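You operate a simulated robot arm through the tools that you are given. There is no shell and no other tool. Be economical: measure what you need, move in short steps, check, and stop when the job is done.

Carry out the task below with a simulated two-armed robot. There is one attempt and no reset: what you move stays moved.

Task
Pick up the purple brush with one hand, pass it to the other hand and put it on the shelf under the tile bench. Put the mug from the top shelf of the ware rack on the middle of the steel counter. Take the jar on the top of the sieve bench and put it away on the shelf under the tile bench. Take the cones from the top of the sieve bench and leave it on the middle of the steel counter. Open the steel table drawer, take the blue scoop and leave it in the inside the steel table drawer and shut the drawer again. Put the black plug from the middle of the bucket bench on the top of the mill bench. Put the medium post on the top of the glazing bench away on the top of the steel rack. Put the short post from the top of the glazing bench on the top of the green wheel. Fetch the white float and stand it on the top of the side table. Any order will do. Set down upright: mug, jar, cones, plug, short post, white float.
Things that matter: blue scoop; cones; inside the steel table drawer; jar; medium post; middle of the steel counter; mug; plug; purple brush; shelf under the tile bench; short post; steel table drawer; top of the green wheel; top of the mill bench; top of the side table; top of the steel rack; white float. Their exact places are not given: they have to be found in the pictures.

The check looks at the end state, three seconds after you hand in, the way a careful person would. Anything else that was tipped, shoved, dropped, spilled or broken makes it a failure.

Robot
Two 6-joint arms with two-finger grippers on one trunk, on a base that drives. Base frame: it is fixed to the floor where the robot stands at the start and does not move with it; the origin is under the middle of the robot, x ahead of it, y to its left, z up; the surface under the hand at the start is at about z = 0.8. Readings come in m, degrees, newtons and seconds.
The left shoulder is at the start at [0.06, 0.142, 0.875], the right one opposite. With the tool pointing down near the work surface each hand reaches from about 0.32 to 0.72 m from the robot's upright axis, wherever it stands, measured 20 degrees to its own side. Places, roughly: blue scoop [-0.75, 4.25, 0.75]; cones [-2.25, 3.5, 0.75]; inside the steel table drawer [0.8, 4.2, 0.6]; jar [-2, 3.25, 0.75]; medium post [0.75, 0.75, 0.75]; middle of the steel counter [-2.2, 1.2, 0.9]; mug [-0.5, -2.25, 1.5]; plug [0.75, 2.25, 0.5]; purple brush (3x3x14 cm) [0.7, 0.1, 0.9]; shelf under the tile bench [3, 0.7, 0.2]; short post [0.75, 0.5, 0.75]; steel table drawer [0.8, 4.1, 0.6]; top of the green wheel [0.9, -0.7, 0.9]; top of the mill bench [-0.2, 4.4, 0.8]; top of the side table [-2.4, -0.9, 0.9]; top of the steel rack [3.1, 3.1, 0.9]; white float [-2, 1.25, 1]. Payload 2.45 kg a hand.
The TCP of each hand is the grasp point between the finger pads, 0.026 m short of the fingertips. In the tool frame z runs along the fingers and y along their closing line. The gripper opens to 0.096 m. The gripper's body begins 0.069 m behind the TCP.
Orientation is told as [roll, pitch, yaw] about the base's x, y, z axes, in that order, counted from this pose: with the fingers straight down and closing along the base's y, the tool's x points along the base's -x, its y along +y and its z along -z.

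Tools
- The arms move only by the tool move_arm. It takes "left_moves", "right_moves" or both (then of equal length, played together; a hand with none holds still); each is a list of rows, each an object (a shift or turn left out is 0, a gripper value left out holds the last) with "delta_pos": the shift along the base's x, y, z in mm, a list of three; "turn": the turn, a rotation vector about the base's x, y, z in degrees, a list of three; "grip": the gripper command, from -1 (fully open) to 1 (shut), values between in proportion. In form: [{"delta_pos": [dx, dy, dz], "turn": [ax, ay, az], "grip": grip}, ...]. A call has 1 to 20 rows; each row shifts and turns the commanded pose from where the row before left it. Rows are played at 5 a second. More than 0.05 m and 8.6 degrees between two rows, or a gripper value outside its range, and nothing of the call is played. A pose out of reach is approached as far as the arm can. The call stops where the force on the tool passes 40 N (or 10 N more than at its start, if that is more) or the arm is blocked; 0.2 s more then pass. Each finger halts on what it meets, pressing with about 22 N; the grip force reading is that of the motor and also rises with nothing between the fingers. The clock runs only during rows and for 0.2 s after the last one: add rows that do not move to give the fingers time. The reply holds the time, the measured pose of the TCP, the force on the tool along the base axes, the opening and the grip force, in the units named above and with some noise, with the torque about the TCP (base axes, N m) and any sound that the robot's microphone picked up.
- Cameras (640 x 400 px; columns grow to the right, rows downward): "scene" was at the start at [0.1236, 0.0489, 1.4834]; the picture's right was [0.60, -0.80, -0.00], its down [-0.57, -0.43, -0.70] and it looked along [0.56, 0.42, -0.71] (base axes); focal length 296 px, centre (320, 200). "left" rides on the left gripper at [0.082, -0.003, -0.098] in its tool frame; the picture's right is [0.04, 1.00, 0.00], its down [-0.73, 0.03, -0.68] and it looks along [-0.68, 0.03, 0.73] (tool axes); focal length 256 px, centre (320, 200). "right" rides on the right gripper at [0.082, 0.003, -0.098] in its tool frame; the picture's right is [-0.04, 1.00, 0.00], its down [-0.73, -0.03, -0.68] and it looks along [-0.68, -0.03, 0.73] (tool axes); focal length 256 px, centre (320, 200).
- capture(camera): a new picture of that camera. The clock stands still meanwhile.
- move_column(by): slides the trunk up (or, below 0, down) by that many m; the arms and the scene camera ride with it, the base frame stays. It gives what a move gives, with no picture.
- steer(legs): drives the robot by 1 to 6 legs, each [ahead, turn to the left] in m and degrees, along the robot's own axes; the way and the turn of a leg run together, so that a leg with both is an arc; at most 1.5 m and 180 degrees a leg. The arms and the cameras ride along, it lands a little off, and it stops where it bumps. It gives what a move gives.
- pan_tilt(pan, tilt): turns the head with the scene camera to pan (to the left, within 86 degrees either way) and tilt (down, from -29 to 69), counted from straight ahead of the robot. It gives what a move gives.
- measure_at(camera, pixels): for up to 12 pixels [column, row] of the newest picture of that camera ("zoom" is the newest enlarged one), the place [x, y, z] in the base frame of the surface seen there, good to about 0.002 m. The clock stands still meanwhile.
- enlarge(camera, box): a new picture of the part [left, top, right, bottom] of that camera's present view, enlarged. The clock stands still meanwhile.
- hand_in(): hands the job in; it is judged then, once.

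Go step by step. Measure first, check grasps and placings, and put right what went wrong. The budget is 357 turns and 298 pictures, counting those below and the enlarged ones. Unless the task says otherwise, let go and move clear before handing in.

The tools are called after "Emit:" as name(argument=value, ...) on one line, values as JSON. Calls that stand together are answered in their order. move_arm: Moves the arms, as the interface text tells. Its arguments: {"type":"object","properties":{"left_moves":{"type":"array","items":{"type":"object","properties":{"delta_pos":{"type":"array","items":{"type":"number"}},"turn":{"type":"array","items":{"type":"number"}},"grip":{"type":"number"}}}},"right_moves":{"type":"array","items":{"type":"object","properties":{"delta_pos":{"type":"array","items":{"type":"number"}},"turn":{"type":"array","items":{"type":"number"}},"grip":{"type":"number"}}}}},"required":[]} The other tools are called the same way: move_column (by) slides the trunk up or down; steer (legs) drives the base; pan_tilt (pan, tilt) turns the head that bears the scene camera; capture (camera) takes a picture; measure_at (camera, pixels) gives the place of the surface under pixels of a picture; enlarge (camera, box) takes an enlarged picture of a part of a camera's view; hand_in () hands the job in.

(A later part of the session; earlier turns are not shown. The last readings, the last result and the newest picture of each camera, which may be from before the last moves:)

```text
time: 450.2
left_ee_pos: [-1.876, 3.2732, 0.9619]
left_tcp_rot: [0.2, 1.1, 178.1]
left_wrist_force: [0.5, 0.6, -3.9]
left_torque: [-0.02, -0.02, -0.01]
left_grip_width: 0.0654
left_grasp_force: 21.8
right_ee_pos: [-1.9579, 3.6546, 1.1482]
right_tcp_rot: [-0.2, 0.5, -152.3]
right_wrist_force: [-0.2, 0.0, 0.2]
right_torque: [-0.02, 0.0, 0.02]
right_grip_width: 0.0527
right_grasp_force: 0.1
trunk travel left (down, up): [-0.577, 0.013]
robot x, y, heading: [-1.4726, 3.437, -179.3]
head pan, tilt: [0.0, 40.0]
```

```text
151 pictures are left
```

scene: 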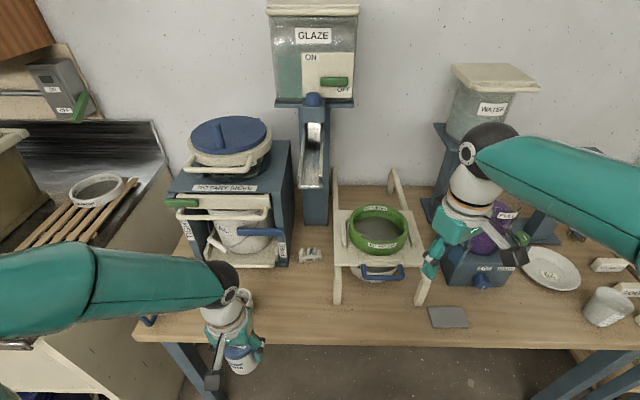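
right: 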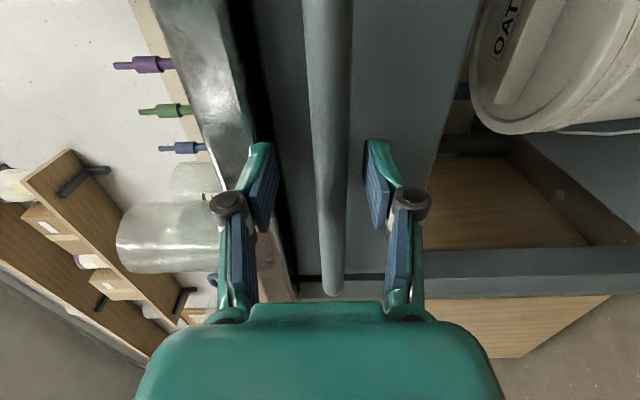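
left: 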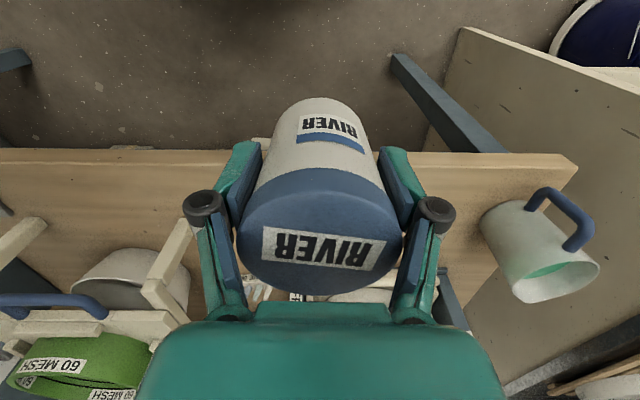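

Jar held (65 mm). I move the left hand further left, and bring the right hand in front of the cones, yawed square and pitched 32° forward.

Emit:
move_arm(left_moves=[{"delta_pos": [5, -35, 10]}, {"delta_pos": [5, -35, 10]}, {"delta_pos": [5, -35, 10]}, {"delta_pos": [5, -30, 10]}, {}, {}, {}, {}, {}, {}, {}], right_moves=[{"delta_pos": [45, 0, 0], "turn": [0, 0, -7]}, {"delta_pos": [40, -15, 0], "turn": [0, 0, -7]}, {"delta_pos": [20, -30, -20], "turn": [0, 0, -7]}, {"delta_pos": [0, -30, -35], "turn": [0, 0, -6]}, {"delta_pos": [0, -30, -35], "turn": [0, 8, 0]}, {"delta_pos": [0, -30, -35], "turn": [0, 8, 0]}, {"delta_pos": [0, -30, -35], "turn": [0, 8, 0]}, {"delta_pos": [0, -30, -35], "turn": [0, 8, 0]}, {"delta_pos": [0, -30, -35]}, {"delta_pos": [0, -30, -35], "grip": -0.75}, {}])

Emit:
capture(camera="scene")

Emit:
capture(camera="right")

```text
time: 452.8
left_ee_pos: [-1.8534, 3.1377, 0.999]
left_tcp_rot: [0.1, 1.1, 178.2]
left_wrist_force: [-0.1, 0.0, -3.3]
left_torque: [0.01, -0.07, -0.02]
left_grip_width: 0.0655
left_grasp_force: 22.2
right_ee_pos: [-1.8835, 3.4009, 0.923]
right_tcp_rot: [5.2, -34.9, 173.9]
right_wrist_force: [0.3, 0.3, -0.2]
right_torque: [-0.02, 0.01, 0.0]
right_grip_width: 0.0839
right_grasp_force: 0.1
trunk travel left (down, up): [-0.577, 0.013]
robot x, y, heading: [-1.4708, 3.4372, -179.5]
head pan, tilt: [0.0, 40.0]
stopped in row 11 (right hand): the arm was blocked; the commanded pose is now the measured one
```

```text
150 pictures are left
```

scene: 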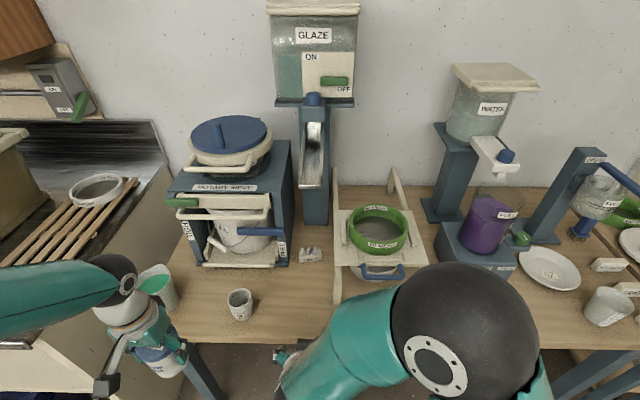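

```text
149 pictures are left
```

right: 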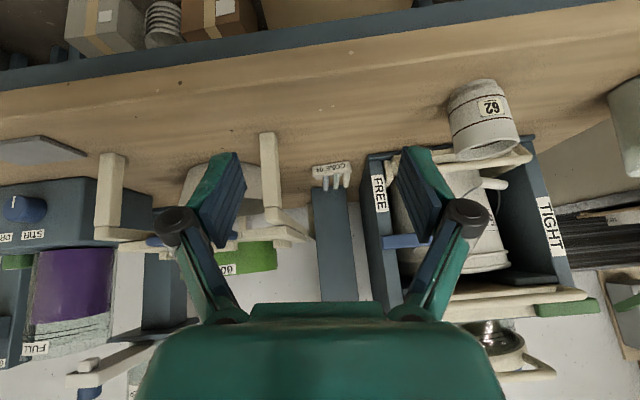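

The right arm is too folded here and got slightly skewed (roll 5°, yaw 174°). I extend it forward and correct the rotation.

Emit:
move_arm(right_moves=[{"delta_pos": [-40, 0, 0]}, {"delta_pos": [-40, 0, 0], "turn": [2, 0, 2]}, {"delta_pos": [-30, 0, 0], "turn": [2, 0, 2]}, {}])

Emit:
capture(camera="right")

Emit:
capture(camera="scene")

```text
time: 453.8
left_ee_pos: [-1.8537, 3.1381, 1.0004]
left_tcp_rot: [0.1, 1.0, 178.2]
left_wrist_force: [-0.5, 0.2, -3.3]
left_torque: [0.01, -0.01, 0.01]
left_grip_width: 0.0654
left_grasp_force: 21.5
right_ee_pos: [-1.9915, 3.3985, 0.921]
right_tcp_rot: [0.1, -34.8, -178.8]
right_wrist_force: [-0.1, 0.1, 0.6]
right_torque: [0.0, 0.01, 0.0]
right_grip_width: 0.0841
right_grasp_force: 0.0
trunk travel left (down, up): [-0.577, 0.013]
robot x, y, heading: [-1.4693, 3.4363, -179.1]
head pan, tilt: [0.0, 40.0]
```

```text
148 pictures are left
```

right: 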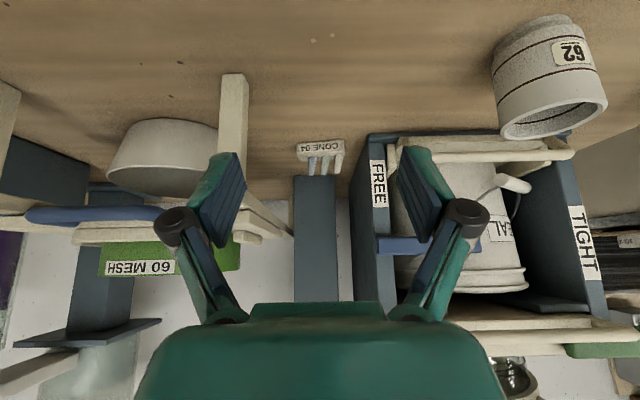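

```text
147 pictures are left
```

scene: 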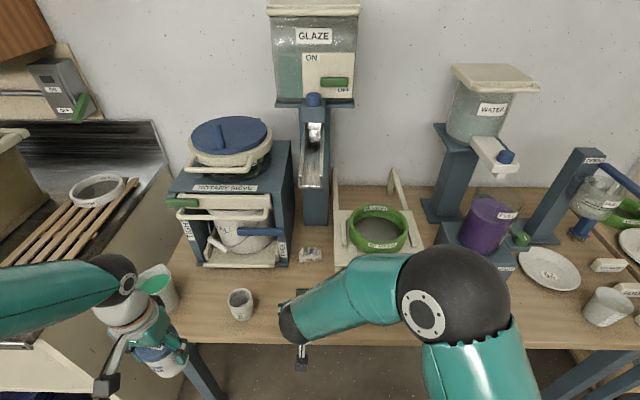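

Oriented well now. I measure the block and side obstacles from the right camera.

Emit:
enlarge(camera="right", box=[230, 60, 410, 220])

Emit:
measure_at(camera="right", pixels=[[299, 147], [343, 145], [320, 147], [320, 155], [312, 168], [330, 168], [372, 170], [245, 140], [365, 150], [345, 155], [300, 158]])

```text
2.50 times, centred on (320, 140) of right
```

zoom: 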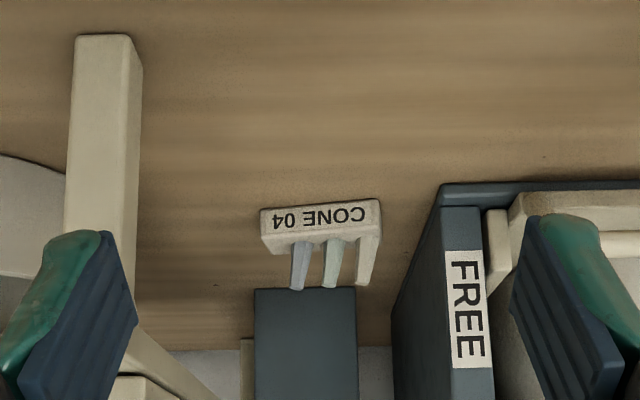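

```text
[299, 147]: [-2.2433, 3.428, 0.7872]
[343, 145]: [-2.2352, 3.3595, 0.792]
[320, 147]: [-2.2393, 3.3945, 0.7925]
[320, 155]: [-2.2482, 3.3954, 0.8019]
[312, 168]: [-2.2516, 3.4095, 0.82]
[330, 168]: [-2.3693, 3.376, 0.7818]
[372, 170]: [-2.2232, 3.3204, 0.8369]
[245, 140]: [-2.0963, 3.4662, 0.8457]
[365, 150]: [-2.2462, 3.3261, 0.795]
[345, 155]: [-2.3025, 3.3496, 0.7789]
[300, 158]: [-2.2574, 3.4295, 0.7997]
```

Block spans y 3.360–3.430, top z 0.802. I set the opening to ~78 mm and approach at low height to just in front of it.

Emit:
move_arm(right_moves=[{"delta_pos": [-30, -1, -38], "grip": -0.63, "turn": [0, 0, 3]}, {"delta_pos": [-30, -1, -35]}, {"delta_pos": [-40, -1, -5]}, {"delta_pos": [-40, 0, -5]}, {"delta_pos": [-40, 0, -5]}, {"delta_pos": [-20, 0, -5]}, {}])

Emit:
capture(camera="right")

Emit:
capture(camera="scene")

```text
time: 455.4
left_ee_pos: [-1.8543, 3.1386, 1.0]
left_tcp_rot: [0.0, 1.1, 178.1]
left_wrist_force: [0.1, 0.7, -3.4]
left_torque: [-0.02, 0.02, -0.02]
left_grip_width: 0.0653
left_grasp_force: 21.7
right_ee_pos: [-2.1886, 3.3964, 0.8263]
right_tcp_rot: [0.2, -35.1, -175.8]
right_wrist_force: [1.0, -0.2, -0.5]
right_torque: [-0.05, 0.03, 0.01]
right_grip_width: 0.0783
right_grasp_force: 0.0
trunk travel left (down, up): [-0.577, 0.013]
robot x, y, heading: [-1.4742, 3.4366, -179.1]
head pan, tilt: [0.0, 40.0]
```

```text
145 pictures are left
```

right: 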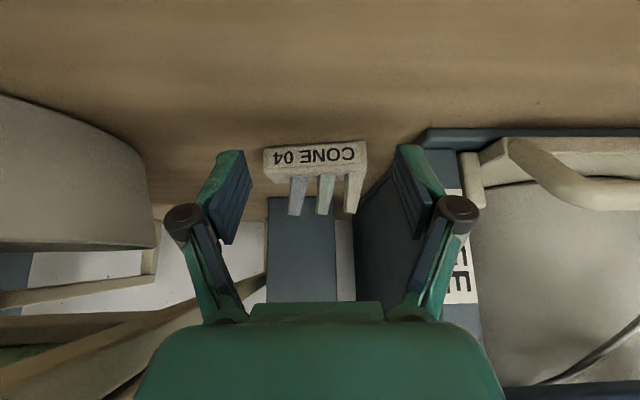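

```text
144 pictures are left
```

scene: 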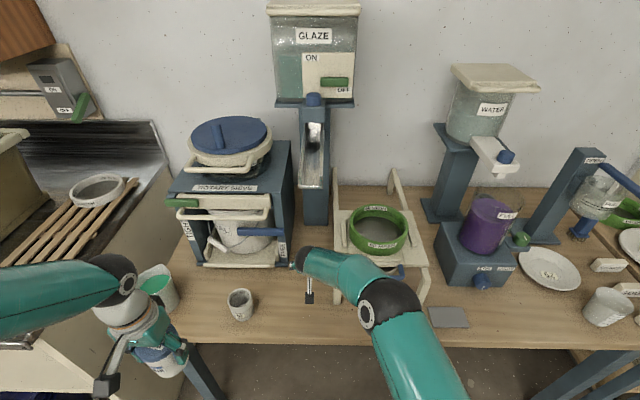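

The block is centred between the fingers. I advance the remaining 48 mm with a 14 mm drop and close gently.

Emit:
move_arm(right_moves=[{"delta_pos": [-16, 0, -5]}, {"delta_pos": [-16, 0, -5]}, {"delta_pos": [-16, 0, -4]}, {}])

Emit:
capture(camera="right")

```text
time: 456.4
left_ee_pos: [-1.8538, 3.1378, 0.9997]
left_tcp_rot: [0.2, 1.1, 178.0]
left_wrist_force: [-0.3, 0.0, -3.0]
left_torque: [0.01, -0.02, -0.01]
left_grip_width: 0.0652
left_grasp_force: 22.0
right_ee_pos: [-2.2331, 3.3961, 0.8153]
right_tcp_rot: [0.1, -34.9, -175.7]
right_wrist_force: [-0.2, 0.4, 0.2]
right_torque: [0.04, -0.01, -0.03]
right_grip_width: 0.078
right_grasp_force: 0.0
right hand out of reach, approached as far as the arm can: row 3
trunk travel left (down, up): [-0.577, 0.013]
robot x, y, heading: [-1.4767, 3.4355, -179.6]
head pan, tilt: [0.0, 40.0]
```

```text
143 pictures are left
```

right: 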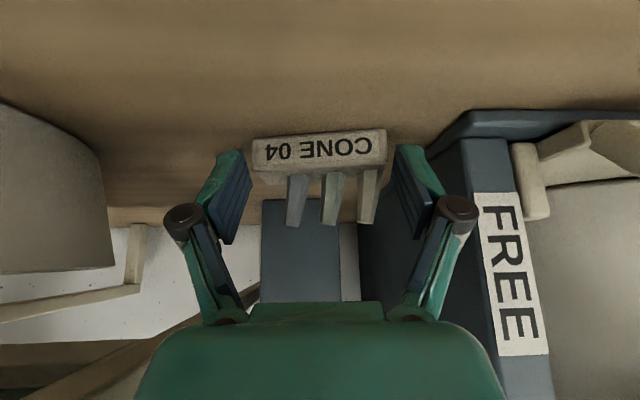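

At the reach limit but the pads overlap the block ends. I lower 4 mm and close.

Emit:
move_arm(right_moves=[{"delta_pos": [0, 0, -4]}, {"grip": 0.0}, {}, {"grip": 1}, {}, {}])

Emit:
capture(camera="right")

```text
time: 457.8
left_ee_pos: [-1.8532, 3.138, 1.0013]
left_tcp_rot: [0.2, 1.0, 178.2]
left_wrist_force: [-0.1, -0.2, -3.3]
left_torque: [0.02, -0.04, 0.01]
left_grip_width: 0.0653
left_grasp_force: 21.7
right_ee_pos: [-2.2326, 3.3962, 0.811]
right_tcp_rot: [0.1, -35.0, -175.7]
right_wrist_force: [1.0, 0.2, 1.3]
right_torque: [0.0, 0.0, 0.03]
right_grip_width: 0.076
right_grasp_force: 22.4
trunk travel left (down, up): [-0.577, 0.013]
robot x, y, heading: [-1.473, 3.4403, -179.2]
head pan, tilt: [0.0, 40.0]
```

```text
142 pictures are left
```

right: 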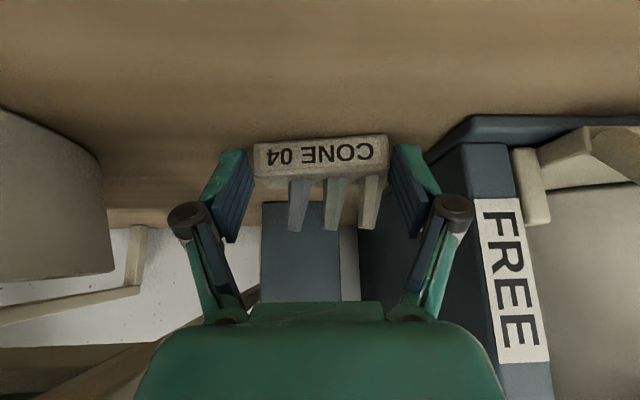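

Gripped at 76 mm. I lift 15 mm and look.

Emit:
move_arm(right_moves=[{"delta_pos": [0, 0, 5]}, {"delta_pos": [0, 0, 10]}, {}])

Emit:
capture(camera="right")

```text
time: 458.6
left_ee_pos: [-1.8524, 3.139, 1.0002]
left_tcp_rot: [0.0, 0.9, 178.2]
left_wrist_force: [0.9, -0.4, -3.3]
left_torque: [0.0, -0.04, -0.01]
left_grip_width: 0.0653
left_grasp_force: 22.3
right_ee_pos: [-2.2341, 3.3963, 0.8259]
right_tcp_rot: [0.1, -34.9, -175.7]
right_wrist_force: [-0.3, 0.3, -1.2]
right_torque: [0.0, -0.01, 0.02]
right_grip_width: 0.076
right_grasp_force: 22.3
trunk travel left (down, up): [-0.577, 0.013]
robot x, y, heading: [-1.476, 3.4339, -179.3]
head pan, tilt: [0.0, 40.0]
```

```text
141 pictures are left
```

right: 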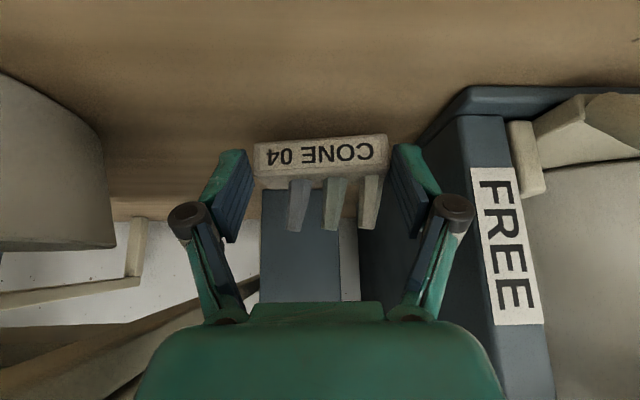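

The block came along. I retreat straight back at low height, then rise.

Emit:
move_arm(right_moves=[{"delta_pos": [30, 0, 5]}, {"delta_pos": [35, 0, 5]}, {"delta_pos": [35, 0, 5]}, {"delta_pos": [35, 0, 5]}, {"delta_pos": [35, 5, 10]}, {"delta_pos": [35, 10, 20]}, {"delta_pos": [20, 15, 30]}, {"delta_pos": [10, 20, 35]}, {"delta_pos": [0, 20, 30]}, {}])

Emit:
capture(camera="scene")

Emit:
capture(camera="right")

```text
time: 460.8
left_ee_pos: [-1.8535, 3.1374, 0.9992]
left_tcp_rot: [0.1, 1.0, 178.2]
left_wrist_force: [0.1, 0.4, -2.7]
left_torque: [-0.01, -0.04, 0.0]
left_grip_width: 0.0653
left_grasp_force: 21.9
right_ee_pos: [-1.9962, 3.4675, 0.9743]
right_tcp_rot: [0.1, -34.9, -175.7]
right_wrist_force: [0.4, -0.5, -1.0]
right_torque: [0.05, 0.01, 0.02]
right_grip_width: 0.0757
right_grasp_force: 22.0
trunk travel left (down, up): [-0.577, 0.013]
robot x, y, heading: [-1.4764, 3.4391, -179.4]
head pan, tilt: [0.0, 40.0]
```

```text
140 pictures are left
```

scene: 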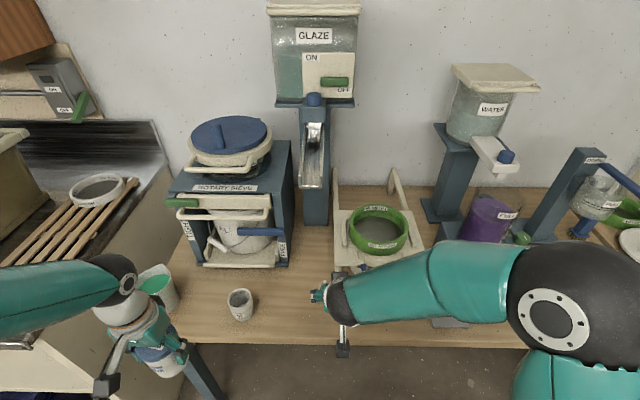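

```text
139 pictures are left
```

right: 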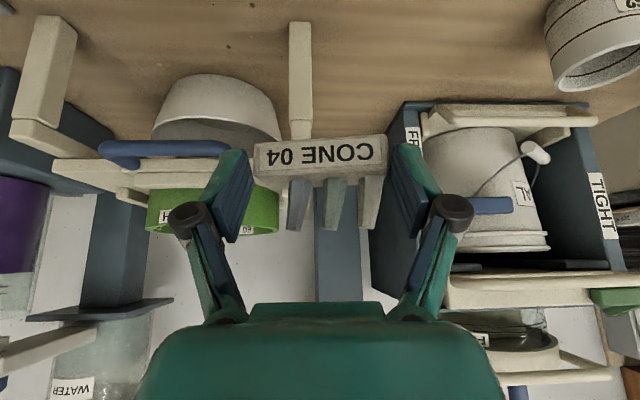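

Cones held upright. I back away and drive south to the steel counter at y≈1.25.

Emit:
steer(legs=[[-0.35, 0]])

Emit:
steer(legs=[[0, 45]])

Emit:
steer(legs=[[0, 45]])

Emit:
steer(legs=[[1.2, 0]])

Emit:
steer(legs=[[0.95, 0]])

Emit:
steer(legs=[[0, -45]])

Emit:
steer(legs=[[0, -45]])

Emit:
capture(camera="scene")

```text
time: 463.1
left_ee_pos: [-1.5087, 3.1444, 1.0018]
left_tcp_rot: [0.1, 1.0, 177.6]
left_wrist_force: [0.1, 0.2, -3.9]
left_torque: [0.02, -0.01, 0.03]
left_grip_width: 0.0656
left_grasp_force: 21.9
right_ee_pos: [-1.6484, 3.4752, 0.9752]
right_tcp_rot: [0.1, -35.0, -176.2]
right_wrist_force: [-0.2, 0.2, -1.0]
right_torque: [0.02, -0.01, -0.02]
right_grip_width: 0.0756
right_grasp_force: 21.6
trunk travel left (down, up): [-0.577, 0.013]
robot x, y, heading: [-1.1269, 3.4375, -179.7]
head pan, tilt: [0.0, 40.0]
```

```text
time: 465.8
left_ee_pos: [-1.1947, 2.962, 1.0]
left_tcp_rot: [0.2, 1.0, -138.1]
left_wrist_force: [0.4, 0.2, -3.5]
left_torque: [0.0, -0.02, -0.02]
left_grip_width: 0.0652
left_grasp_force: 21.9
right_ee_pos: [-1.526, 3.1001, 0.9733]
right_tcp_rot: [0.1, -35.0, -131.9]
right_wrist_force: [0.7, 0.4, -0.9]
right_torque: [-0.01, -0.01, -0.01]
right_grip_width: 0.0756
right_grasp_force: 21.9
trunk travel left (down, up): [-0.577, 0.013]
robot x, y, heading: [-1.1466, 3.4637, -135.4]
head pan, tilt: [0.0, 40.0]
```

```text
time: 468.5
left_ee_pos: [-0.823, 3.0756, 1.0009]
left_tcp_rot: [0.1, 1.0, -92.7]
left_wrist_force: [-0.1, -0.6, -3.3]
left_torque: [0.02, 0.02, -0.01]
left_grip_width: 0.0654
left_grasp_force: 21.9
right_ee_pos: [-1.1558, 2.9402, 0.9747]
right_tcp_rot: [0.1, -34.8, -86.6]
right_wrist_force: [-0.8, -0.9, -0.3]
right_torque: [0.03, 0.03, -0.01]
right_grip_width: 0.0758
right_grasp_force: 21.8
trunk travel left (down, up): [-0.577, 0.013]
robot x, y, heading: [-1.1812, 3.4637, -90.7]
head pan, tilt: [0.0, 40.0]
```

```text
time: 474.7
left_ee_pos: [-0.8403, 1.8875, 1.0013]
left_tcp_rot: [0.1, 1.0, -92.6]
left_wrist_force: [0.6, -0.3, -3.7]
left_torque: [0.04, 0.01, 0.01]
left_grip_width: 0.0654
left_grasp_force: 21.8
right_ee_pos: [-1.1736, 1.7498, 0.9759]
right_tcp_rot: [0.1, -35.0, -86.5]
right_wrist_force: [0.5, 0.5, -1.2]
right_torque: [0.01, 0.0, -0.02]
right_grip_width: 0.0754
right_grasp_force: 21.8
trunk travel left (down, up): [-0.577, 0.013]
robot x, y, heading: [-1.2032, 2.2734, -91.0]
head pan, tilt: [0.0, 40.0]
```

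```text
time: 479.8
left_ee_pos: [-0.8592, 0.9035, 1.0019]
left_tcp_rot: [0.2, 1.0, -92.9]
left_wrist_force: [0.5, 0.8, -3.6]
left_torque: [0.03, 0.0, 0.01]
left_grip_width: 0.0655
left_grasp_force: 21.6
right_ee_pos: [-1.1921, 0.769, 0.976]
right_tcp_rot: [0.1, -35.0, -86.9]
right_wrist_force: [-0.2, -0.4, -1.5]
right_torque: [0.04, 0.0, 0.02]
right_grip_width: 0.0757
right_grasp_force: 21.8
trunk travel left (down, up): [-0.577, 0.013]
robot x, y, heading: [-1.2158, 1.2909, -91.1]
head pan, tilt: [0.0, 40.0]
```

```text
time: 482.5
left_ee_pos: [-1.2336, 0.7639, 1.0025]
left_tcp_rot: [0.1, 1.1, -137.7]
left_wrist_force: [-0.3, 0.4, -3.7]
left_torque: [0.02, -0.04, 0.01]
left_grip_width: 0.0654
left_grasp_force: 22.0
right_ee_pos: [-1.5653, 0.9024, 0.9776]
right_tcp_rot: [0.1, -34.9, -131.7]
right_wrist_force: [-0.5, 0.5, -1.3]
right_torque: [0.02, -0.01, 0.02]
right_grip_width: 0.0757
right_grasp_force: 21.6
trunk travel left (down, up): [-0.577, 0.013]
robot x, y, heading: [-1.1917, 1.2657, -135.8]
head pan, tilt: [0.0, 40.0]
```

```text
time: 485.2
left_ee_pos: [-1.579, 0.9394, 1.0022]
left_tcp_rot: [0.1, 1.1, 177.5]
left_wrist_force: [-0.1, -0.1, -3.1]
left_torque: [0.02, -0.02, 0.0]
left_grip_width: 0.0655
left_grasp_force: 22.0
right_ee_pos: [-1.7165, 1.272, 0.9761]
right_tcp_rot: [0.1, -34.9, -176.6]
right_wrist_force: [0.3, 0.5, -1.1]
right_torque: [0.03, -0.03, -0.02]
right_grip_width: 0.0758
right_grasp_force: 22.2
trunk travel left (down, up): [-0.577, 0.013]
robot x, y, heading: [-1.1949, 1.2353, 180.0]
head pan, tilt: [0.0, 40.0]
```

```text
138 pictures are left
```

scene: 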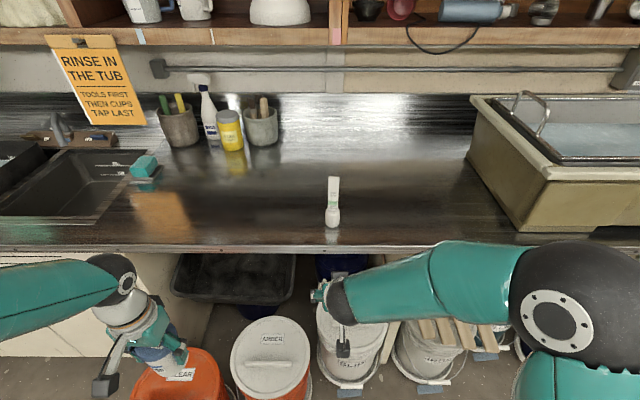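

The white float stands at scene (333,205). I measure the float, counter edge and middle area.

Emit:
enlarge(camera="scene", box=[280, 160, 380, 250])

Emit:
measure_at(camera="scene", pixels=[[333, 182], [333, 195], [333, 215], [325, 217], [340, 217], [333, 226], [333, 246], [260, 200], [420, 200], [150, 200], [470, 220], [333, 130]])

```text
4.44 times, centred on (330, 205) of scene
```

zoom: 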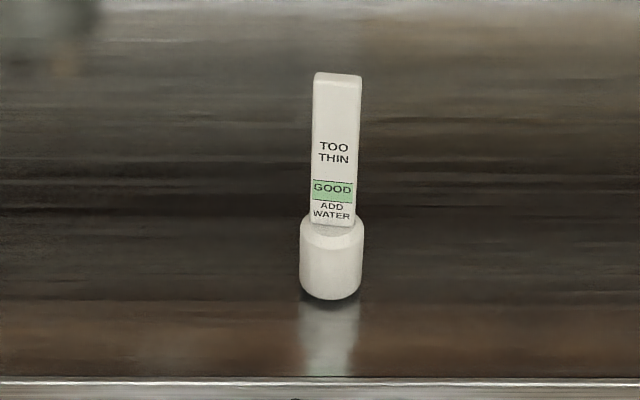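

```text
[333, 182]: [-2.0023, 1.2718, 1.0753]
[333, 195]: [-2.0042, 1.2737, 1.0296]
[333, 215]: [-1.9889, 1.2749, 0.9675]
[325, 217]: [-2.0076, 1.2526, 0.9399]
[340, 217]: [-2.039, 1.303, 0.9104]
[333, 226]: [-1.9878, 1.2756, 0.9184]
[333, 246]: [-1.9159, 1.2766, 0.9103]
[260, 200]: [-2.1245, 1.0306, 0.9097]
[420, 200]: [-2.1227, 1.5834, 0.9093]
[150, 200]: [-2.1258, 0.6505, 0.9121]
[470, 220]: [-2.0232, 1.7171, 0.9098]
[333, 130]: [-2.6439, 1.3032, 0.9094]
```

Buckets stand in front beneath the counter. I measure how far they protrude.

Emit:
pan_tilt(pan=0, tilt=60)

Emit:
capture(camera="scene")

Emit:
measure_at(camera="scene", pixels=[[190, 300], [265, 260], [265, 320], [350, 260], [350, 300], [430, 240], [190, 330], [310, 300]])

```text
time: 486.1
left_ee_pos: [-1.578, 0.938, 1.0048]
left_tcp_rot: [0.2, 1.0, 177.5]
left_wrist_force: [-0.6, -0.5, -3.7]
left_torque: [0.04, -0.06, 0.01]
left_grip_width: 0.0652
left_grasp_force: 22.0
right_ee_pos: [-1.7151, 1.2689, 0.9767]
right_tcp_rot: [0.1, -35.0, -176.3]
right_wrist_force: [0.7, -0.6, -2.1]
right_torque: [0.06, -0.01, 0.0]
right_grip_width: 0.0755
right_grasp_force: 21.8
trunk travel left (down, up): [-0.577, 0.013]
robot x, y, heading: [-1.1932, 1.2305, 179.9]
head pan, tilt: [0.0, 60.0]
```

```text
136 pictures are left
```

scene: 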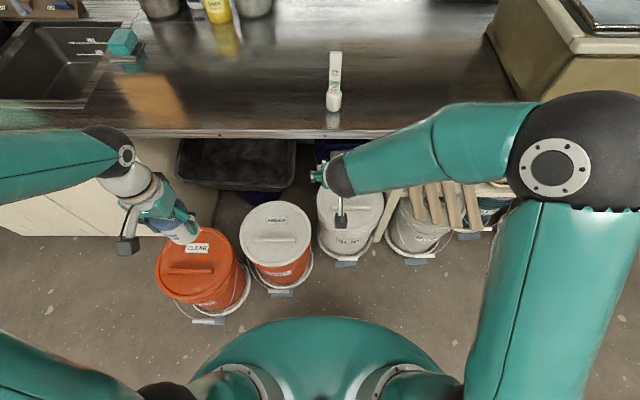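

```text
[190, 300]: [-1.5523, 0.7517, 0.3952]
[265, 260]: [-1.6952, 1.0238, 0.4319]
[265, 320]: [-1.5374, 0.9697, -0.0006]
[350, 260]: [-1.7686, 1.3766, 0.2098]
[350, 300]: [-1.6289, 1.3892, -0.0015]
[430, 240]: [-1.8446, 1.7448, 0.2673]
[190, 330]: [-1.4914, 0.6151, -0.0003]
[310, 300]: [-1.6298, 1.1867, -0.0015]
```

Buckets limit the base to about x≈−1.43 at y≈1.3. I first shift the hands left (cones clear of the float), then drive closer.

Emit:
move_arm(right_moves=[{"delta_pos": [0, -36, 15]}, {"delta_pos": [0, -36, 15]}, {"delta_pos": [0, -36, 15]}, {"delta_pos": [0, -36, 15]}, {"delta_pos": [0, -36, 0]}, {}], left_moves=[{"delta_pos": [0, -30, 10]}, {"delta_pos": [0, -30, 10]}, {"delta_pos": [0, -20, 10]}, {}, {}, {}])

Emit:
steer(legs=[[0, -16]])

Emit:
steer(legs=[[0.2, 0]])

Emit:
steer(legs=[[0, 16]])

Emit:
capture(camera="scene")

```text
time: 487.7
left_ee_pos: [-1.5783, 0.8625, 1.0344]
left_tcp_rot: [0.1, 1.1, 177.4]
left_wrist_force: [0.0, 0.6, -3.4]
left_torque: [-0.03, -0.05, 0.0]
left_grip_width: 0.0654
left_grasp_force: 22.1
right_ee_pos: [-1.7372, 1.1201, 1.0625]
right_tcp_rot: [3.1, -36.2, 178.0]
right_wrist_force: [-0.2, 0.4, -0.8]
right_torque: [0.03, -0.05, 0.0]
right_grip_width: 0.0755
right_grasp_force: 21.9
trunk travel left (down, up): [-0.577, 0.013]
robot x, y, heading: [-1.1922, 1.2326, 180.0]
head pan, tilt: [0.0, 60.0]
stopped in row 6 (right hand): the arm was blocked; the commanded pose is now the measured one
```

```text
time: 489.1
left_ee_pos: [-1.6635, 0.9787, 1.0337]
left_tcp_rot: [0.1, 1.1, 161.5]
left_wrist_force: [0.1, 0.0, -3.4]
left_torque: [-0.04, -0.02, -0.01]
left_grip_width: 0.0658
left_grasp_force: 21.9
right_ee_pos: [-1.7445, 1.2669, 1.061]
right_tcp_rot: [3.1, -36.3, 162.8]
right_wrist_force: [0.1, 0.7, -0.3]
right_torque: [-0.01, -0.03, 0.0]
right_grip_width: 0.0755
right_grasp_force: 22.0
trunk travel left (down, up): [-0.577, 0.013]
robot x, y, heading: [-1.1974, 1.2184, 164.2]
head pan, tilt: [0.0, 60.0]
```

```text
time: 490.5
left_ee_pos: [-1.7587, 0.9976, 1.0351]
left_tcp_rot: [0.1, 1.2, 163.2]
left_wrist_force: [-0.6, 0.5, -3.9]
left_torque: [0.01, -0.13, 0.0]
left_grip_width: 0.0654
left_grasp_force: 22.0
right_ee_pos: [-1.8489, 1.2827, 1.0615]
right_tcp_rot: [3.1, -36.0, 164.5]
right_wrist_force: [-1.3, 0.9, -0.7]
right_torque: [-0.05, -0.08, -0.01]
right_grip_width: 0.0755
right_grasp_force: 22.2
trunk travel left (down, up): [-0.577, 0.013]
robot x, y, heading: [-1.2951, 1.2621, 168.5]
head pan, tilt: [0.0, 60.0]
stopped in leg 1: the robot was blocked; the commanded pose is now the measured one
```

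```text
time: 492.0
left_ee_pos: [-1.6645, 0.8783, 1.036]
left_tcp_rot: [0.1, 1.0, 179.4]
left_wrist_force: [0.1, -0.3, -3.3]
left_torque: [0.02, -0.02, 0.0]
left_grip_width: 0.0653
left_grasp_force: 22.8
right_ee_pos: [-1.8289, 1.1274, 1.0629]
right_tcp_rot: [3.1, -36.3, -179.4]
right_wrist_force: [0.7, -0.9, -0.3]
right_torque: [0.01, -0.05, 0.0]
right_grip_width: 0.0754
right_grasp_force: 21.7
trunk travel left (down, up): [-0.577, 0.013]
robot x, y, heading: [-1.2966, 1.2707, -175.6]
head pan, tilt: [0.0, 60.0]
```

```text
135 pictures are left
```

scene: 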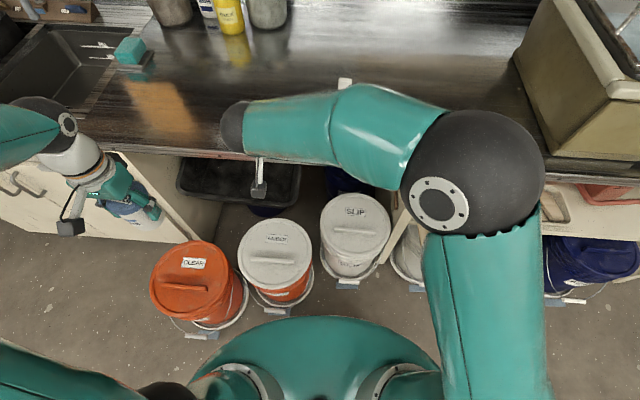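

The base corner met a bucket dolly at (−1.62,1.03), so I choose another standing place, y≈1.48, where there is more room. I back off and go around.

Emit:
steer(legs=[[-0.12, 0]])

Emit:
enlarge(camera="scene", box=[120, 150, 440, 350])

Emit:
steer(legs=[[0, -45]])

Emit:
steer(legs=[[0, -45]])

Emit:
steer(legs=[[0.2, 0]])

Emit:
steer(legs=[[0, 45]])

Emit:
steer(legs=[[0, 41]])

Emit:
capture(camera="scene")

```text
time: 493.2
left_ee_pos: [-1.543, 0.8888, 1.0369]
left_tcp_rot: [0.2, 1.1, 179.3]
left_wrist_force: [0.2, 1.1, -3.3]
left_torque: [0.02, 0.03, 0.02]
left_grip_width: 0.0654
left_grasp_force: 22.3
right_ee_pos: [-1.707, 1.1375, 1.0639]
right_tcp_rot: [3.0, -36.4, -179.5]
right_wrist_force: [0.2, 0.1, -1.7]
right_torque: [0.05, -0.03, 0.04]
right_grip_width: 0.0755
right_grasp_force: 21.9
trunk travel left (down, up): [-0.577, 0.013]
robot x, y, heading: [-1.1761, 1.279, -175.7]
head pan, tilt: [0.0, 60.0]
```

```text
2.00 times, centred on (280, 250) of scene
```

zoom: 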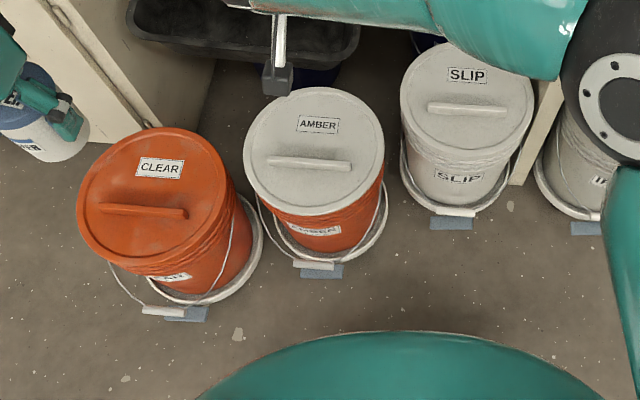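

```text
time: 495.9
left_ee_pos: [-1.7124, 1.2575, 1.0359]
left_tcp_rot: [0.2, 1.1, 135.3]
left_wrist_force: [-0.9, 0.5, -3.8]
left_torque: [-0.08, -0.06, 0.01]
left_grip_width: 0.0656
left_grasp_force: 22.1
right_ee_pos: [-1.6571, 1.5487, 1.0631]
right_tcp_rot: [2.9, -36.3, 136.5]
right_wrist_force: [0.4, 0.9, -0.4]
right_torque: [-0.01, -0.02, 0.02]
right_grip_width: 0.0755
right_grasp_force: 22.8
trunk travel left (down, up): [-0.577, 0.013]
robot x, y, heading: [-1.1916, 1.2532, 140.3]
head pan, tilt: [0.0, 60.0]
```

```text
time: 498.6
left_ee_pos: [-1.5566, 1.6289, 1.0357]
left_tcp_rot: [0.1, 1.1, 89.6]
left_wrist_force: [0.6, -0.1, -3.6]
left_torque: [-0.06, -0.01, 0.0]
left_grip_width: 0.0656
left_grasp_force: 22.2
right_ee_pos: [-1.31, 1.7951, 1.0627]
right_tcp_rot: [2.8, -36.2, 91.0]
right_wrist_force: [-0.2, -0.2, -0.6]
right_torque: [-0.01, -0.01, 0.01]
right_grip_width: 0.0754
right_grasp_force: 22.4
trunk travel left (down, up): [-0.577, 0.013]
robot x, y, heading: [-1.2322, 1.2569, 95.4]
head pan, tilt: [0.0, 60.0]
```

```text
time: 500.2
left_ee_pos: [-1.5757, 1.8233, 1.0368]
left_tcp_rot: [0.1, 1.2, 89.7]
left_wrist_force: [-0.5, 0.6, -3.2]
left_torque: [-0.09, -0.03, -0.01]
left_grip_width: 0.0654
left_grasp_force: 22.4
right_ee_pos: [-1.3286, 1.9892, 1.0646]
right_tcp_rot: [2.9, -36.2, 90.9]
right_wrist_force: [0.0, 0.4, -0.4]
right_torque: [-0.01, 0.0, 0.01]
right_grip_width: 0.0754
right_grasp_force: 22.1
trunk travel left (down, up): [-0.577, 0.013]
robot x, y, heading: [-1.2507, 1.4477, 95.3]
head pan, tilt: [0.0, 60.0]
```

```text
time: 502.9
left_ee_pos: [-1.7452, 1.4727, 1.0378]
left_tcp_rot: [0.2, 1.1, 135.6]
left_wrist_force: [-0.1, 0.2, -3.8]
left_torque: [-0.05, -0.06, -0.02]
left_grip_width: 0.0653
left_grasp_force: 21.6
right_ee_pos: [-1.6913, 1.7654, 1.0653]
right_tcp_rot: [3.1, -36.3, 136.9]
right_wrist_force: [-0.3, 0.7, -0.4]
right_torque: [-0.02, -0.01, -0.02]
right_grip_width: 0.0757
right_grasp_force: 22.5
trunk travel left (down, up): [-0.577, 0.013]
robot x, y, heading: [-1.2248, 1.4754, 141.1]
head pan, tilt: [0.0, 60.0]
```

```text
time: 505.4
left_ee_pos: [-1.6197, 1.1382, 1.0391]
left_tcp_rot: [0.2, 1.1, 175.8]
left_wrist_force: [-0.8, 0.2, -4.0]
left_torque: [0.01, -0.02, -0.01]
left_grip_width: 0.0659
left_grasp_force: 22.1
right_ee_pos: [-1.7691, 1.3975, 1.0648]
right_tcp_rot: [3.0, -36.3, 177.2]
right_wrist_force: [0.5, 0.3, -1.2]
right_torque: [-0.04, -0.01, 0.02]
right_grip_width: 0.0753
right_grasp_force: 21.6
trunk travel left (down, up): [-0.577, 0.013]
robot x, y, heading: [-1.2285, 1.5088, -178.9]
head pan, tilt: [0.0, 60.0]
```

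```text
133 pictures are left
```

scene: 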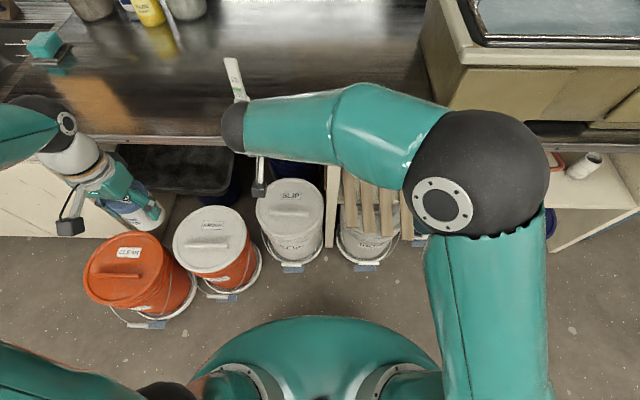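

I measure the dolly wedges to be sure of clearance.

Emit:
measure_at(camera="scene", pixels=[[292, 268], [365, 264], [221, 298], [150, 325], [233, 298], [258, 262], [300, 262]])

Emit:
steer(legs=[[0.15, 0]])

Emit:
capture(camera="scene")

```text
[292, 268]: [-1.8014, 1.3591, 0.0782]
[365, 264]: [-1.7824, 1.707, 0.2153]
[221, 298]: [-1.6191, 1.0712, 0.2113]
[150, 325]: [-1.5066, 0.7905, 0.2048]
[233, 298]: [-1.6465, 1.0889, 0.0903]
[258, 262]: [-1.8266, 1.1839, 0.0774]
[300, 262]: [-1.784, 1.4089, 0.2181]
```

```text
time: 506.8
left_ee_pos: [-1.7712, 1.1356, 1.0385]
left_tcp_rot: [0.1, 1.2, 176.0]
left_wrist_force: [-0.6, 0.6, -4.9]
left_torque: [0.01, -0.09, -0.01]
left_grip_width: 0.0657
left_grasp_force: 22.0
right_ee_pos: [-1.9208, 1.391, 1.0645]
right_tcp_rot: [3.0, -36.1, 177.4]
right_wrist_force: [-0.8, -0.9, -1.1]
right_torque: [0.03, -0.08, 0.0]
right_grip_width: 0.075
right_grasp_force: 22.3
trunk travel left (down, up): [-0.577, 0.013]
robot x, y, heading: [-1.3799, 1.5006, -178.7]
head pan, tilt: [0.0, 60.0]
```

```text
132 pictures are left
```

scene: 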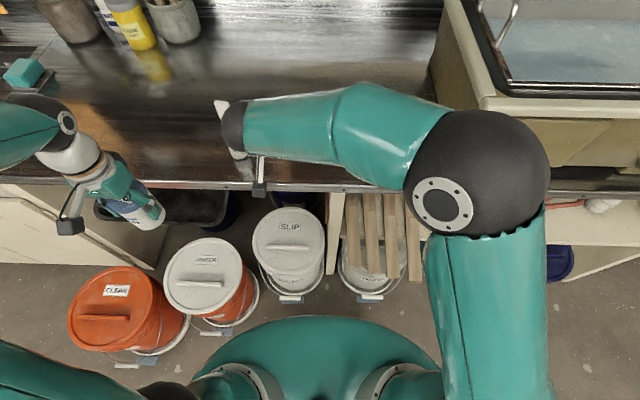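

Room remains. I shift the right hand +40 mm in y away from the float and drive 0.08 m more.

Emit:
move_arm(right_moves=[{"delta_pos": [0, 20, 0]}, {"delta_pos": [0, 20, 0]}, {}])

Emit:
steer(legs=[[0.08, -1]])

Emit:
capture(camera="right")

```text
time: 507.6
left_ee_pos: [-1.7689, 1.1342, 1.0399]
left_tcp_rot: [0.1, 1.1, 176.0]
left_wrist_force: [0.8, 0.5, -2.8]
left_torque: [-0.02, -0.07, 0.03]
left_grip_width: 0.0655
left_grasp_force: 22.4
right_ee_pos: [-1.9188, 1.4318, 1.0676]
right_tcp_rot: [2.8, -36.4, 177.3]
right_wrist_force: [0.4, -1.2, -0.5]
right_torque: [-0.01, -0.04, 0.0]
right_grip_width: 0.0749
right_grasp_force: 21.8
trunk travel left (down, up): [-0.577, 0.013]
robot x, y, heading: [-1.377, 1.5058, -178.5]
head pan, tilt: [0.0, 60.0]
```

```text
time: 508.7
left_ee_pos: [-1.8541, 1.1397, 1.0376]
left_tcp_rot: [0.1, 1.3, 175.2]
left_wrist_force: [-1.0, 1.1, -3.9]
left_torque: [0.02, -0.11, -0.02]
left_grip_width: 0.0656
left_grasp_force: 22.0
right_ee_pos: [-1.9987, 1.4405, 1.0665]
right_tcp_rot: [2.9, -36.0, 176.4]
right_wrist_force: [-0.8, 0.6, -1.6]
right_torque: [-0.02, -0.04, -0.02]
right_grip_width: 0.0751
right_grasp_force: 22.3
trunk travel left (down, up): [-0.577, 0.013]
robot x, y, heading: [-1.4569, 1.4972, -179.9]
head pan, tilt: [0.0, 60.0]
```

```text
131 pictures are left
```

right: 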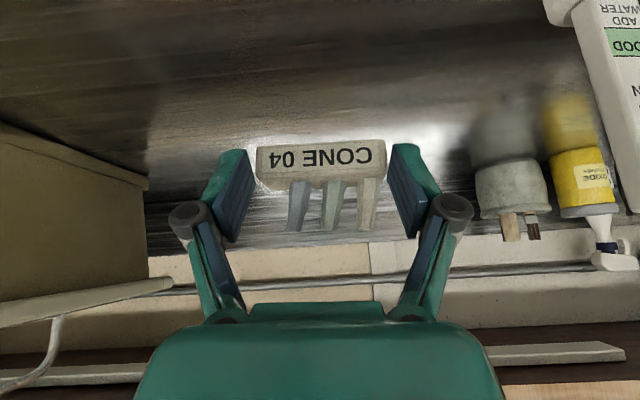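

I carry the cones to (−2.15,1.40), correct the small tilt and descend to just above the counter.

Emit:
move_arm(right_moves=[{"delta_pos": [-38, -10, -10], "turn": [2.3, -1, -1.7]}, {"delta_pos": [-38, -10, -20]}, {"delta_pos": [-38, -10, -25]}, {"delta_pos": [-37, -10, -25]}, {"delta_pos": [0, 0, -25]}, {}])

Emit:
capture(camera="right")

Emit:
pan_tilt(pan=-5, tilt=45)

Emit:
capture(camera="scene")

```text
time: 510.1
left_ee_pos: [-1.8527, 1.1398, 1.039]
left_tcp_rot: [0.2, 1.2, 175.2]
left_wrist_force: [0.2, -0.3, -3.3]
left_torque: [0.01, -0.01, -0.01]
left_grip_width: 0.0655
left_grasp_force: 21.5
right_ee_pos: [-2.1472, 1.4011, 0.9618]
right_tcp_rot: [-0.1, -35.4, 176.5]
right_wrist_force: [-1.0, 0.0, -0.6]
right_torque: [-0.01, -0.01, -0.01]
right_grip_width: 0.0752
right_grasp_force: 22.0
trunk travel left (down, up): [-0.577, 0.013]
robot x, y, heading: [-1.4549, 1.5048, -179.9]
head pan, tilt: [0.0, 60.0]
```

```text
130 pictures are left
```

right: 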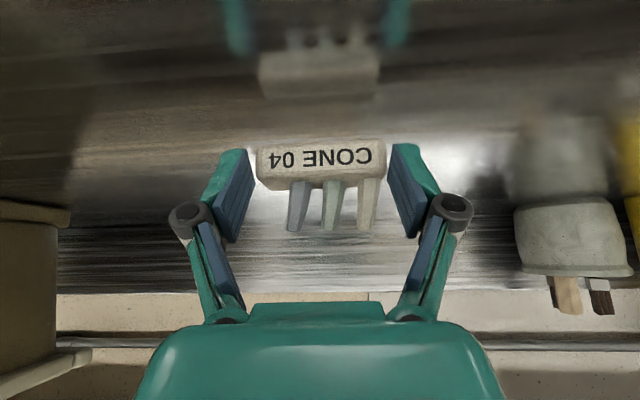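

```text
time: 510.9
left_ee_pos: [-1.8535, 1.1411, 1.0386]
left_tcp_rot: [0.1, 1.1, 175.2]
left_wrist_force: [0.5, -0.1, -3.9]
left_torque: [0.0, -0.02, 0.03]
left_grip_width: 0.0656
left_grasp_force: 22.8
right_ee_pos: [-2.1471, 1.4013, 0.9622]
right_tcp_rot: [0.0, -35.4, 176.4]
right_wrist_force: [0.0, -0.6, -1.3]
right_torque: [-0.03, 0.0, -0.02]
right_grip_width: 0.0752
right_grasp_force: 21.3
trunk travel left (down, up): [-0.577, 0.013]
robot x, y, heading: [-1.4561, 1.499, -179.9]
head pan, tilt: [-5.0, 45.0]
```

```text
129 pictures are left
```

scene: 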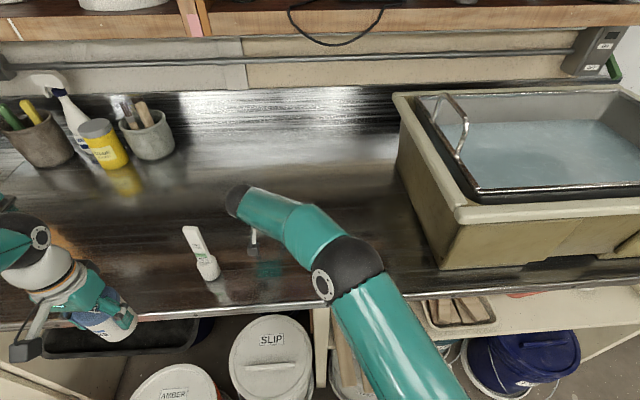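

I lower the cones to contact with the counter.

Emit:
move_arm(right_moves=[{"delta_pos": [0, -10, -8]}, {"delta_pos": [0, -5, -6]}, {"delta_pos": [0, 0, -3]}, {}])

```text
time: 511.9
left_ee_pos: [-1.8529, 1.1402, 1.0393]
left_tcp_rot: [0.1, 1.1, 175.2]
left_wrist_force: [-0.2, 0.7, -2.9]
left_torque: [-0.01, -0.08, -0.02]
left_grip_width: 0.0657
left_grasp_force: 21.7
right_ee_pos: [-2.1481, 1.3867, 0.9478]
right_tcp_rot: [0.1, -35.4, 176.2]
right_wrist_force: [0.5, 0.5, -0.6]
right_torque: [0.0, -0.02, 0.0]
right_grip_width: 0.0751
right_grasp_force: 22.4
trunk travel left (down, up): [-0.577, 0.013]
robot x, y, heading: [-1.4529, 1.5032, -179.8]
head pan, tilt: [-5.0, 45.0]
```

Emit:
move_arm(right_moves=[{"delta_pos": [0, 0, -3]}, {"delta_pos": [0, 0, -2]}, {}])

```text
time: 512.6
left_ee_pos: [-1.8519, 1.1399, 1.0394]
left_tcp_rot: [0.2, 1.1, 175.2]
left_wrist_force: [-0.4, -0.4, -3.5]
left_torque: [0.0, -0.02, -0.01]
left_grip_width: 0.0652
left_grasp_force: 22.3
right_ee_pos: [-2.1471, 1.3853, 0.9415]
right_tcp_rot: [0.1, -35.5, 176.3]
right_wrist_force: [-0.7, 0.4, -1.2]
right_torque: [0.02, -0.04, -0.01]
right_grip_width: 0.0749
right_grasp_force: 21.5
trunk travel left (down, up): [-0.577, 0.013]
robot x, y, heading: [-1.455, 1.4987, -179.8]
head pan, tilt: [-5.0, 45.0]
```

Emit:
move_arm(right_moves=[{"delta_pos": [0, 0, -2]}, {"delta_pos": [0, 0, -1.5]}, {}])

Emit:
enlarge(camera="right", box=[200, 40, 440, 250])

```text
time: 513.5
left_ee_pos: [-1.8515, 1.1402, 1.039]
left_tcp_rot: [0.2, 1.2, 175.2]
left_wrist_force: [0.7, -0.6, -3.0]
left_torque: [0.01, -0.05, -0.02]
left_grip_width: 0.0655
left_grasp_force: 22.4
right_ee_pos: [-2.1485, 1.3868, 0.9408]
right_tcp_rot: [0.2, -35.6, 176.2]
right_wrist_force: [0.6, -1.1, 6.8]
right_torque: [0.06, 0.05, 0.01]
right_grip_width: 0.075
right_grasp_force: 22.0
trunk travel left (down, up): [-0.577, 0.013]
robot x, y, heading: [-1.4557, 1.5015, -180.0]
head pan, tilt: [-5.0, 45.0]
```

```text
1.90 times, centred on (320, 145) of right
```

zoom: 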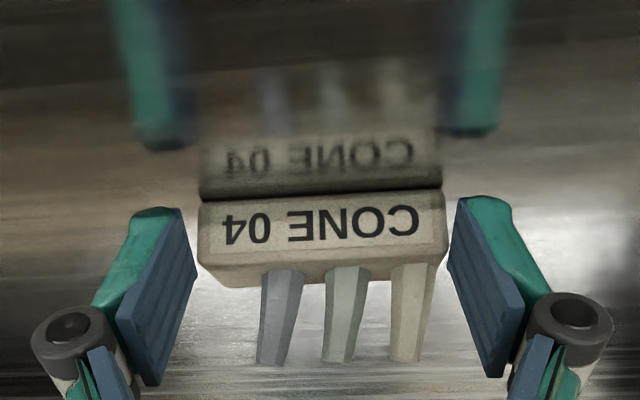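

Contact (fz 6.8) and flush with the surface. I open and retreat backward-upward along the hand axis.

Emit:
move_arm(right_moves=[{"grip": -0.95}, {}, {}, {"delta_pos": [15, 0, 22]}, {"delta_pos": [20, 0, 30]}, {"delta_pos": [20, 10, 30]}, {"delta_pos": [25, 15, 30]}, {"delta_pos": [30, 15, 20]}, {}])

Emit:
capture(camera="right")

```text
time: 515.5
left_ee_pos: [-1.8521, 1.1399, 1.0393]
left_tcp_rot: [0.0, 1.1, 175.1]
left_wrist_force: [0.8, 0.0, -4.3]
left_torque: [0.0, -0.08, 0.02]
left_grip_width: 0.0653
left_grasp_force: 22.1
right_ee_pos: [-2.0378, 1.4266, 1.0682]
right_tcp_rot: [0.0, -35.4, 176.5]
right_wrist_force: [-0.1, -0.4, -0.6]
right_torque: [-0.02, -0.01, -0.01]
right_grip_width: 0.0935
right_grasp_force: 0.1
trunk travel left (down, up): [-0.577, 0.013]
robot x, y, heading: [-1.459, 1.503, -179.9]
head pan, tilt: [-5.0, 45.0]
```

```text
127 pictures are left
```

right: 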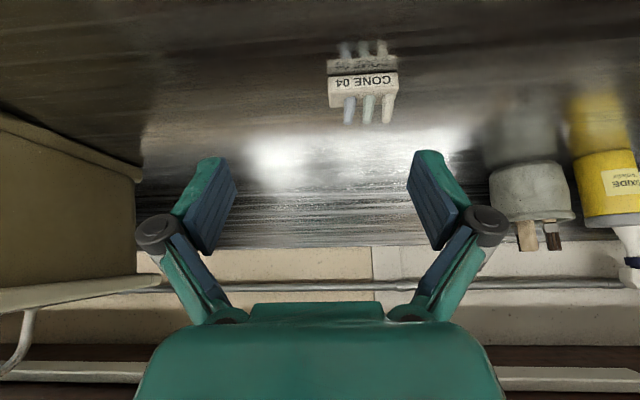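

Cones stand free. Next the float: I move the left (jar) hand away left and bring the right hand in front of the float's stem.

Emit:
move_arm(left_moves=[{"delta_pos": [20, -35, 0]}, {"delta_pos": [20, -35, 0]}, {"delta_pos": [10, -35, 0]}, {"delta_pos": [0, -25, 0]}, {}, {}, {}], right_moves=[{"delta_pos": [40, 0, 0], "grip": -0.3}, {"delta_pos": [40, 0, 0]}, {"delta_pos": [30, -20, 0]}, {"delta_pos": [0, -45, -10]}, {"delta_pos": [0, -45, -10]}, {"delta_pos": [0, -40, -10]}, {}])

Emit:
capture(camera="right")

Emit:
capture(camera="scene")

```text
time: 516.7
left_ee_pos: [-1.8035, 1.0098, 1.0391]
left_tcp_rot: [0.0, 1.2, 175.1]
left_wrist_force: [0.0, 0.0, -4.3]
left_torque: [-0.01, -0.04, -0.03]
left_grip_width: 0.0653
left_grasp_force: 22.3
right_ee_pos: [-1.9718, 1.3714, 1.1497]
right_tcp_rot: [13.2, -38.7, 161.3]
right_wrist_force: [0.5, -0.4, -0.3]
right_torque: [0.03, -0.03, -0.01]
right_grip_width: 0.0622
right_grasp_force: 0.1
trunk travel left (down, up): [-0.577, 0.013]
robot x, y, heading: [-1.4586, 1.5005, -179.8]
head pan, tilt: [-5.0, 45.0]
stopped in row 6 (right hand): the arm was blocked; the commanded pose is now the measured one
```

```text
126 pictures are left
```

right: 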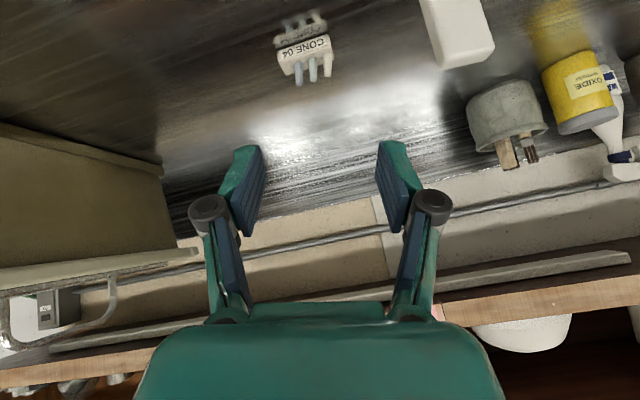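

```text
125 pictures are left
```

scene: 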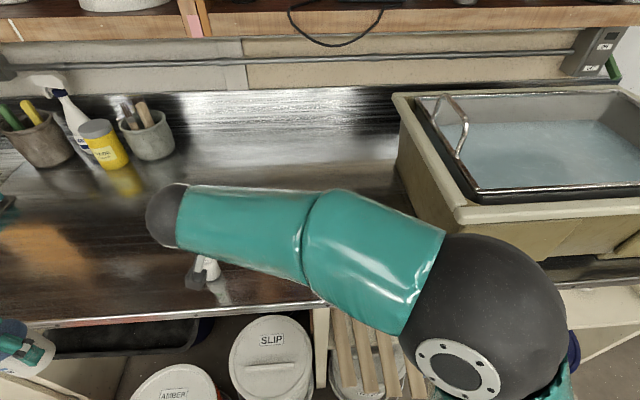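

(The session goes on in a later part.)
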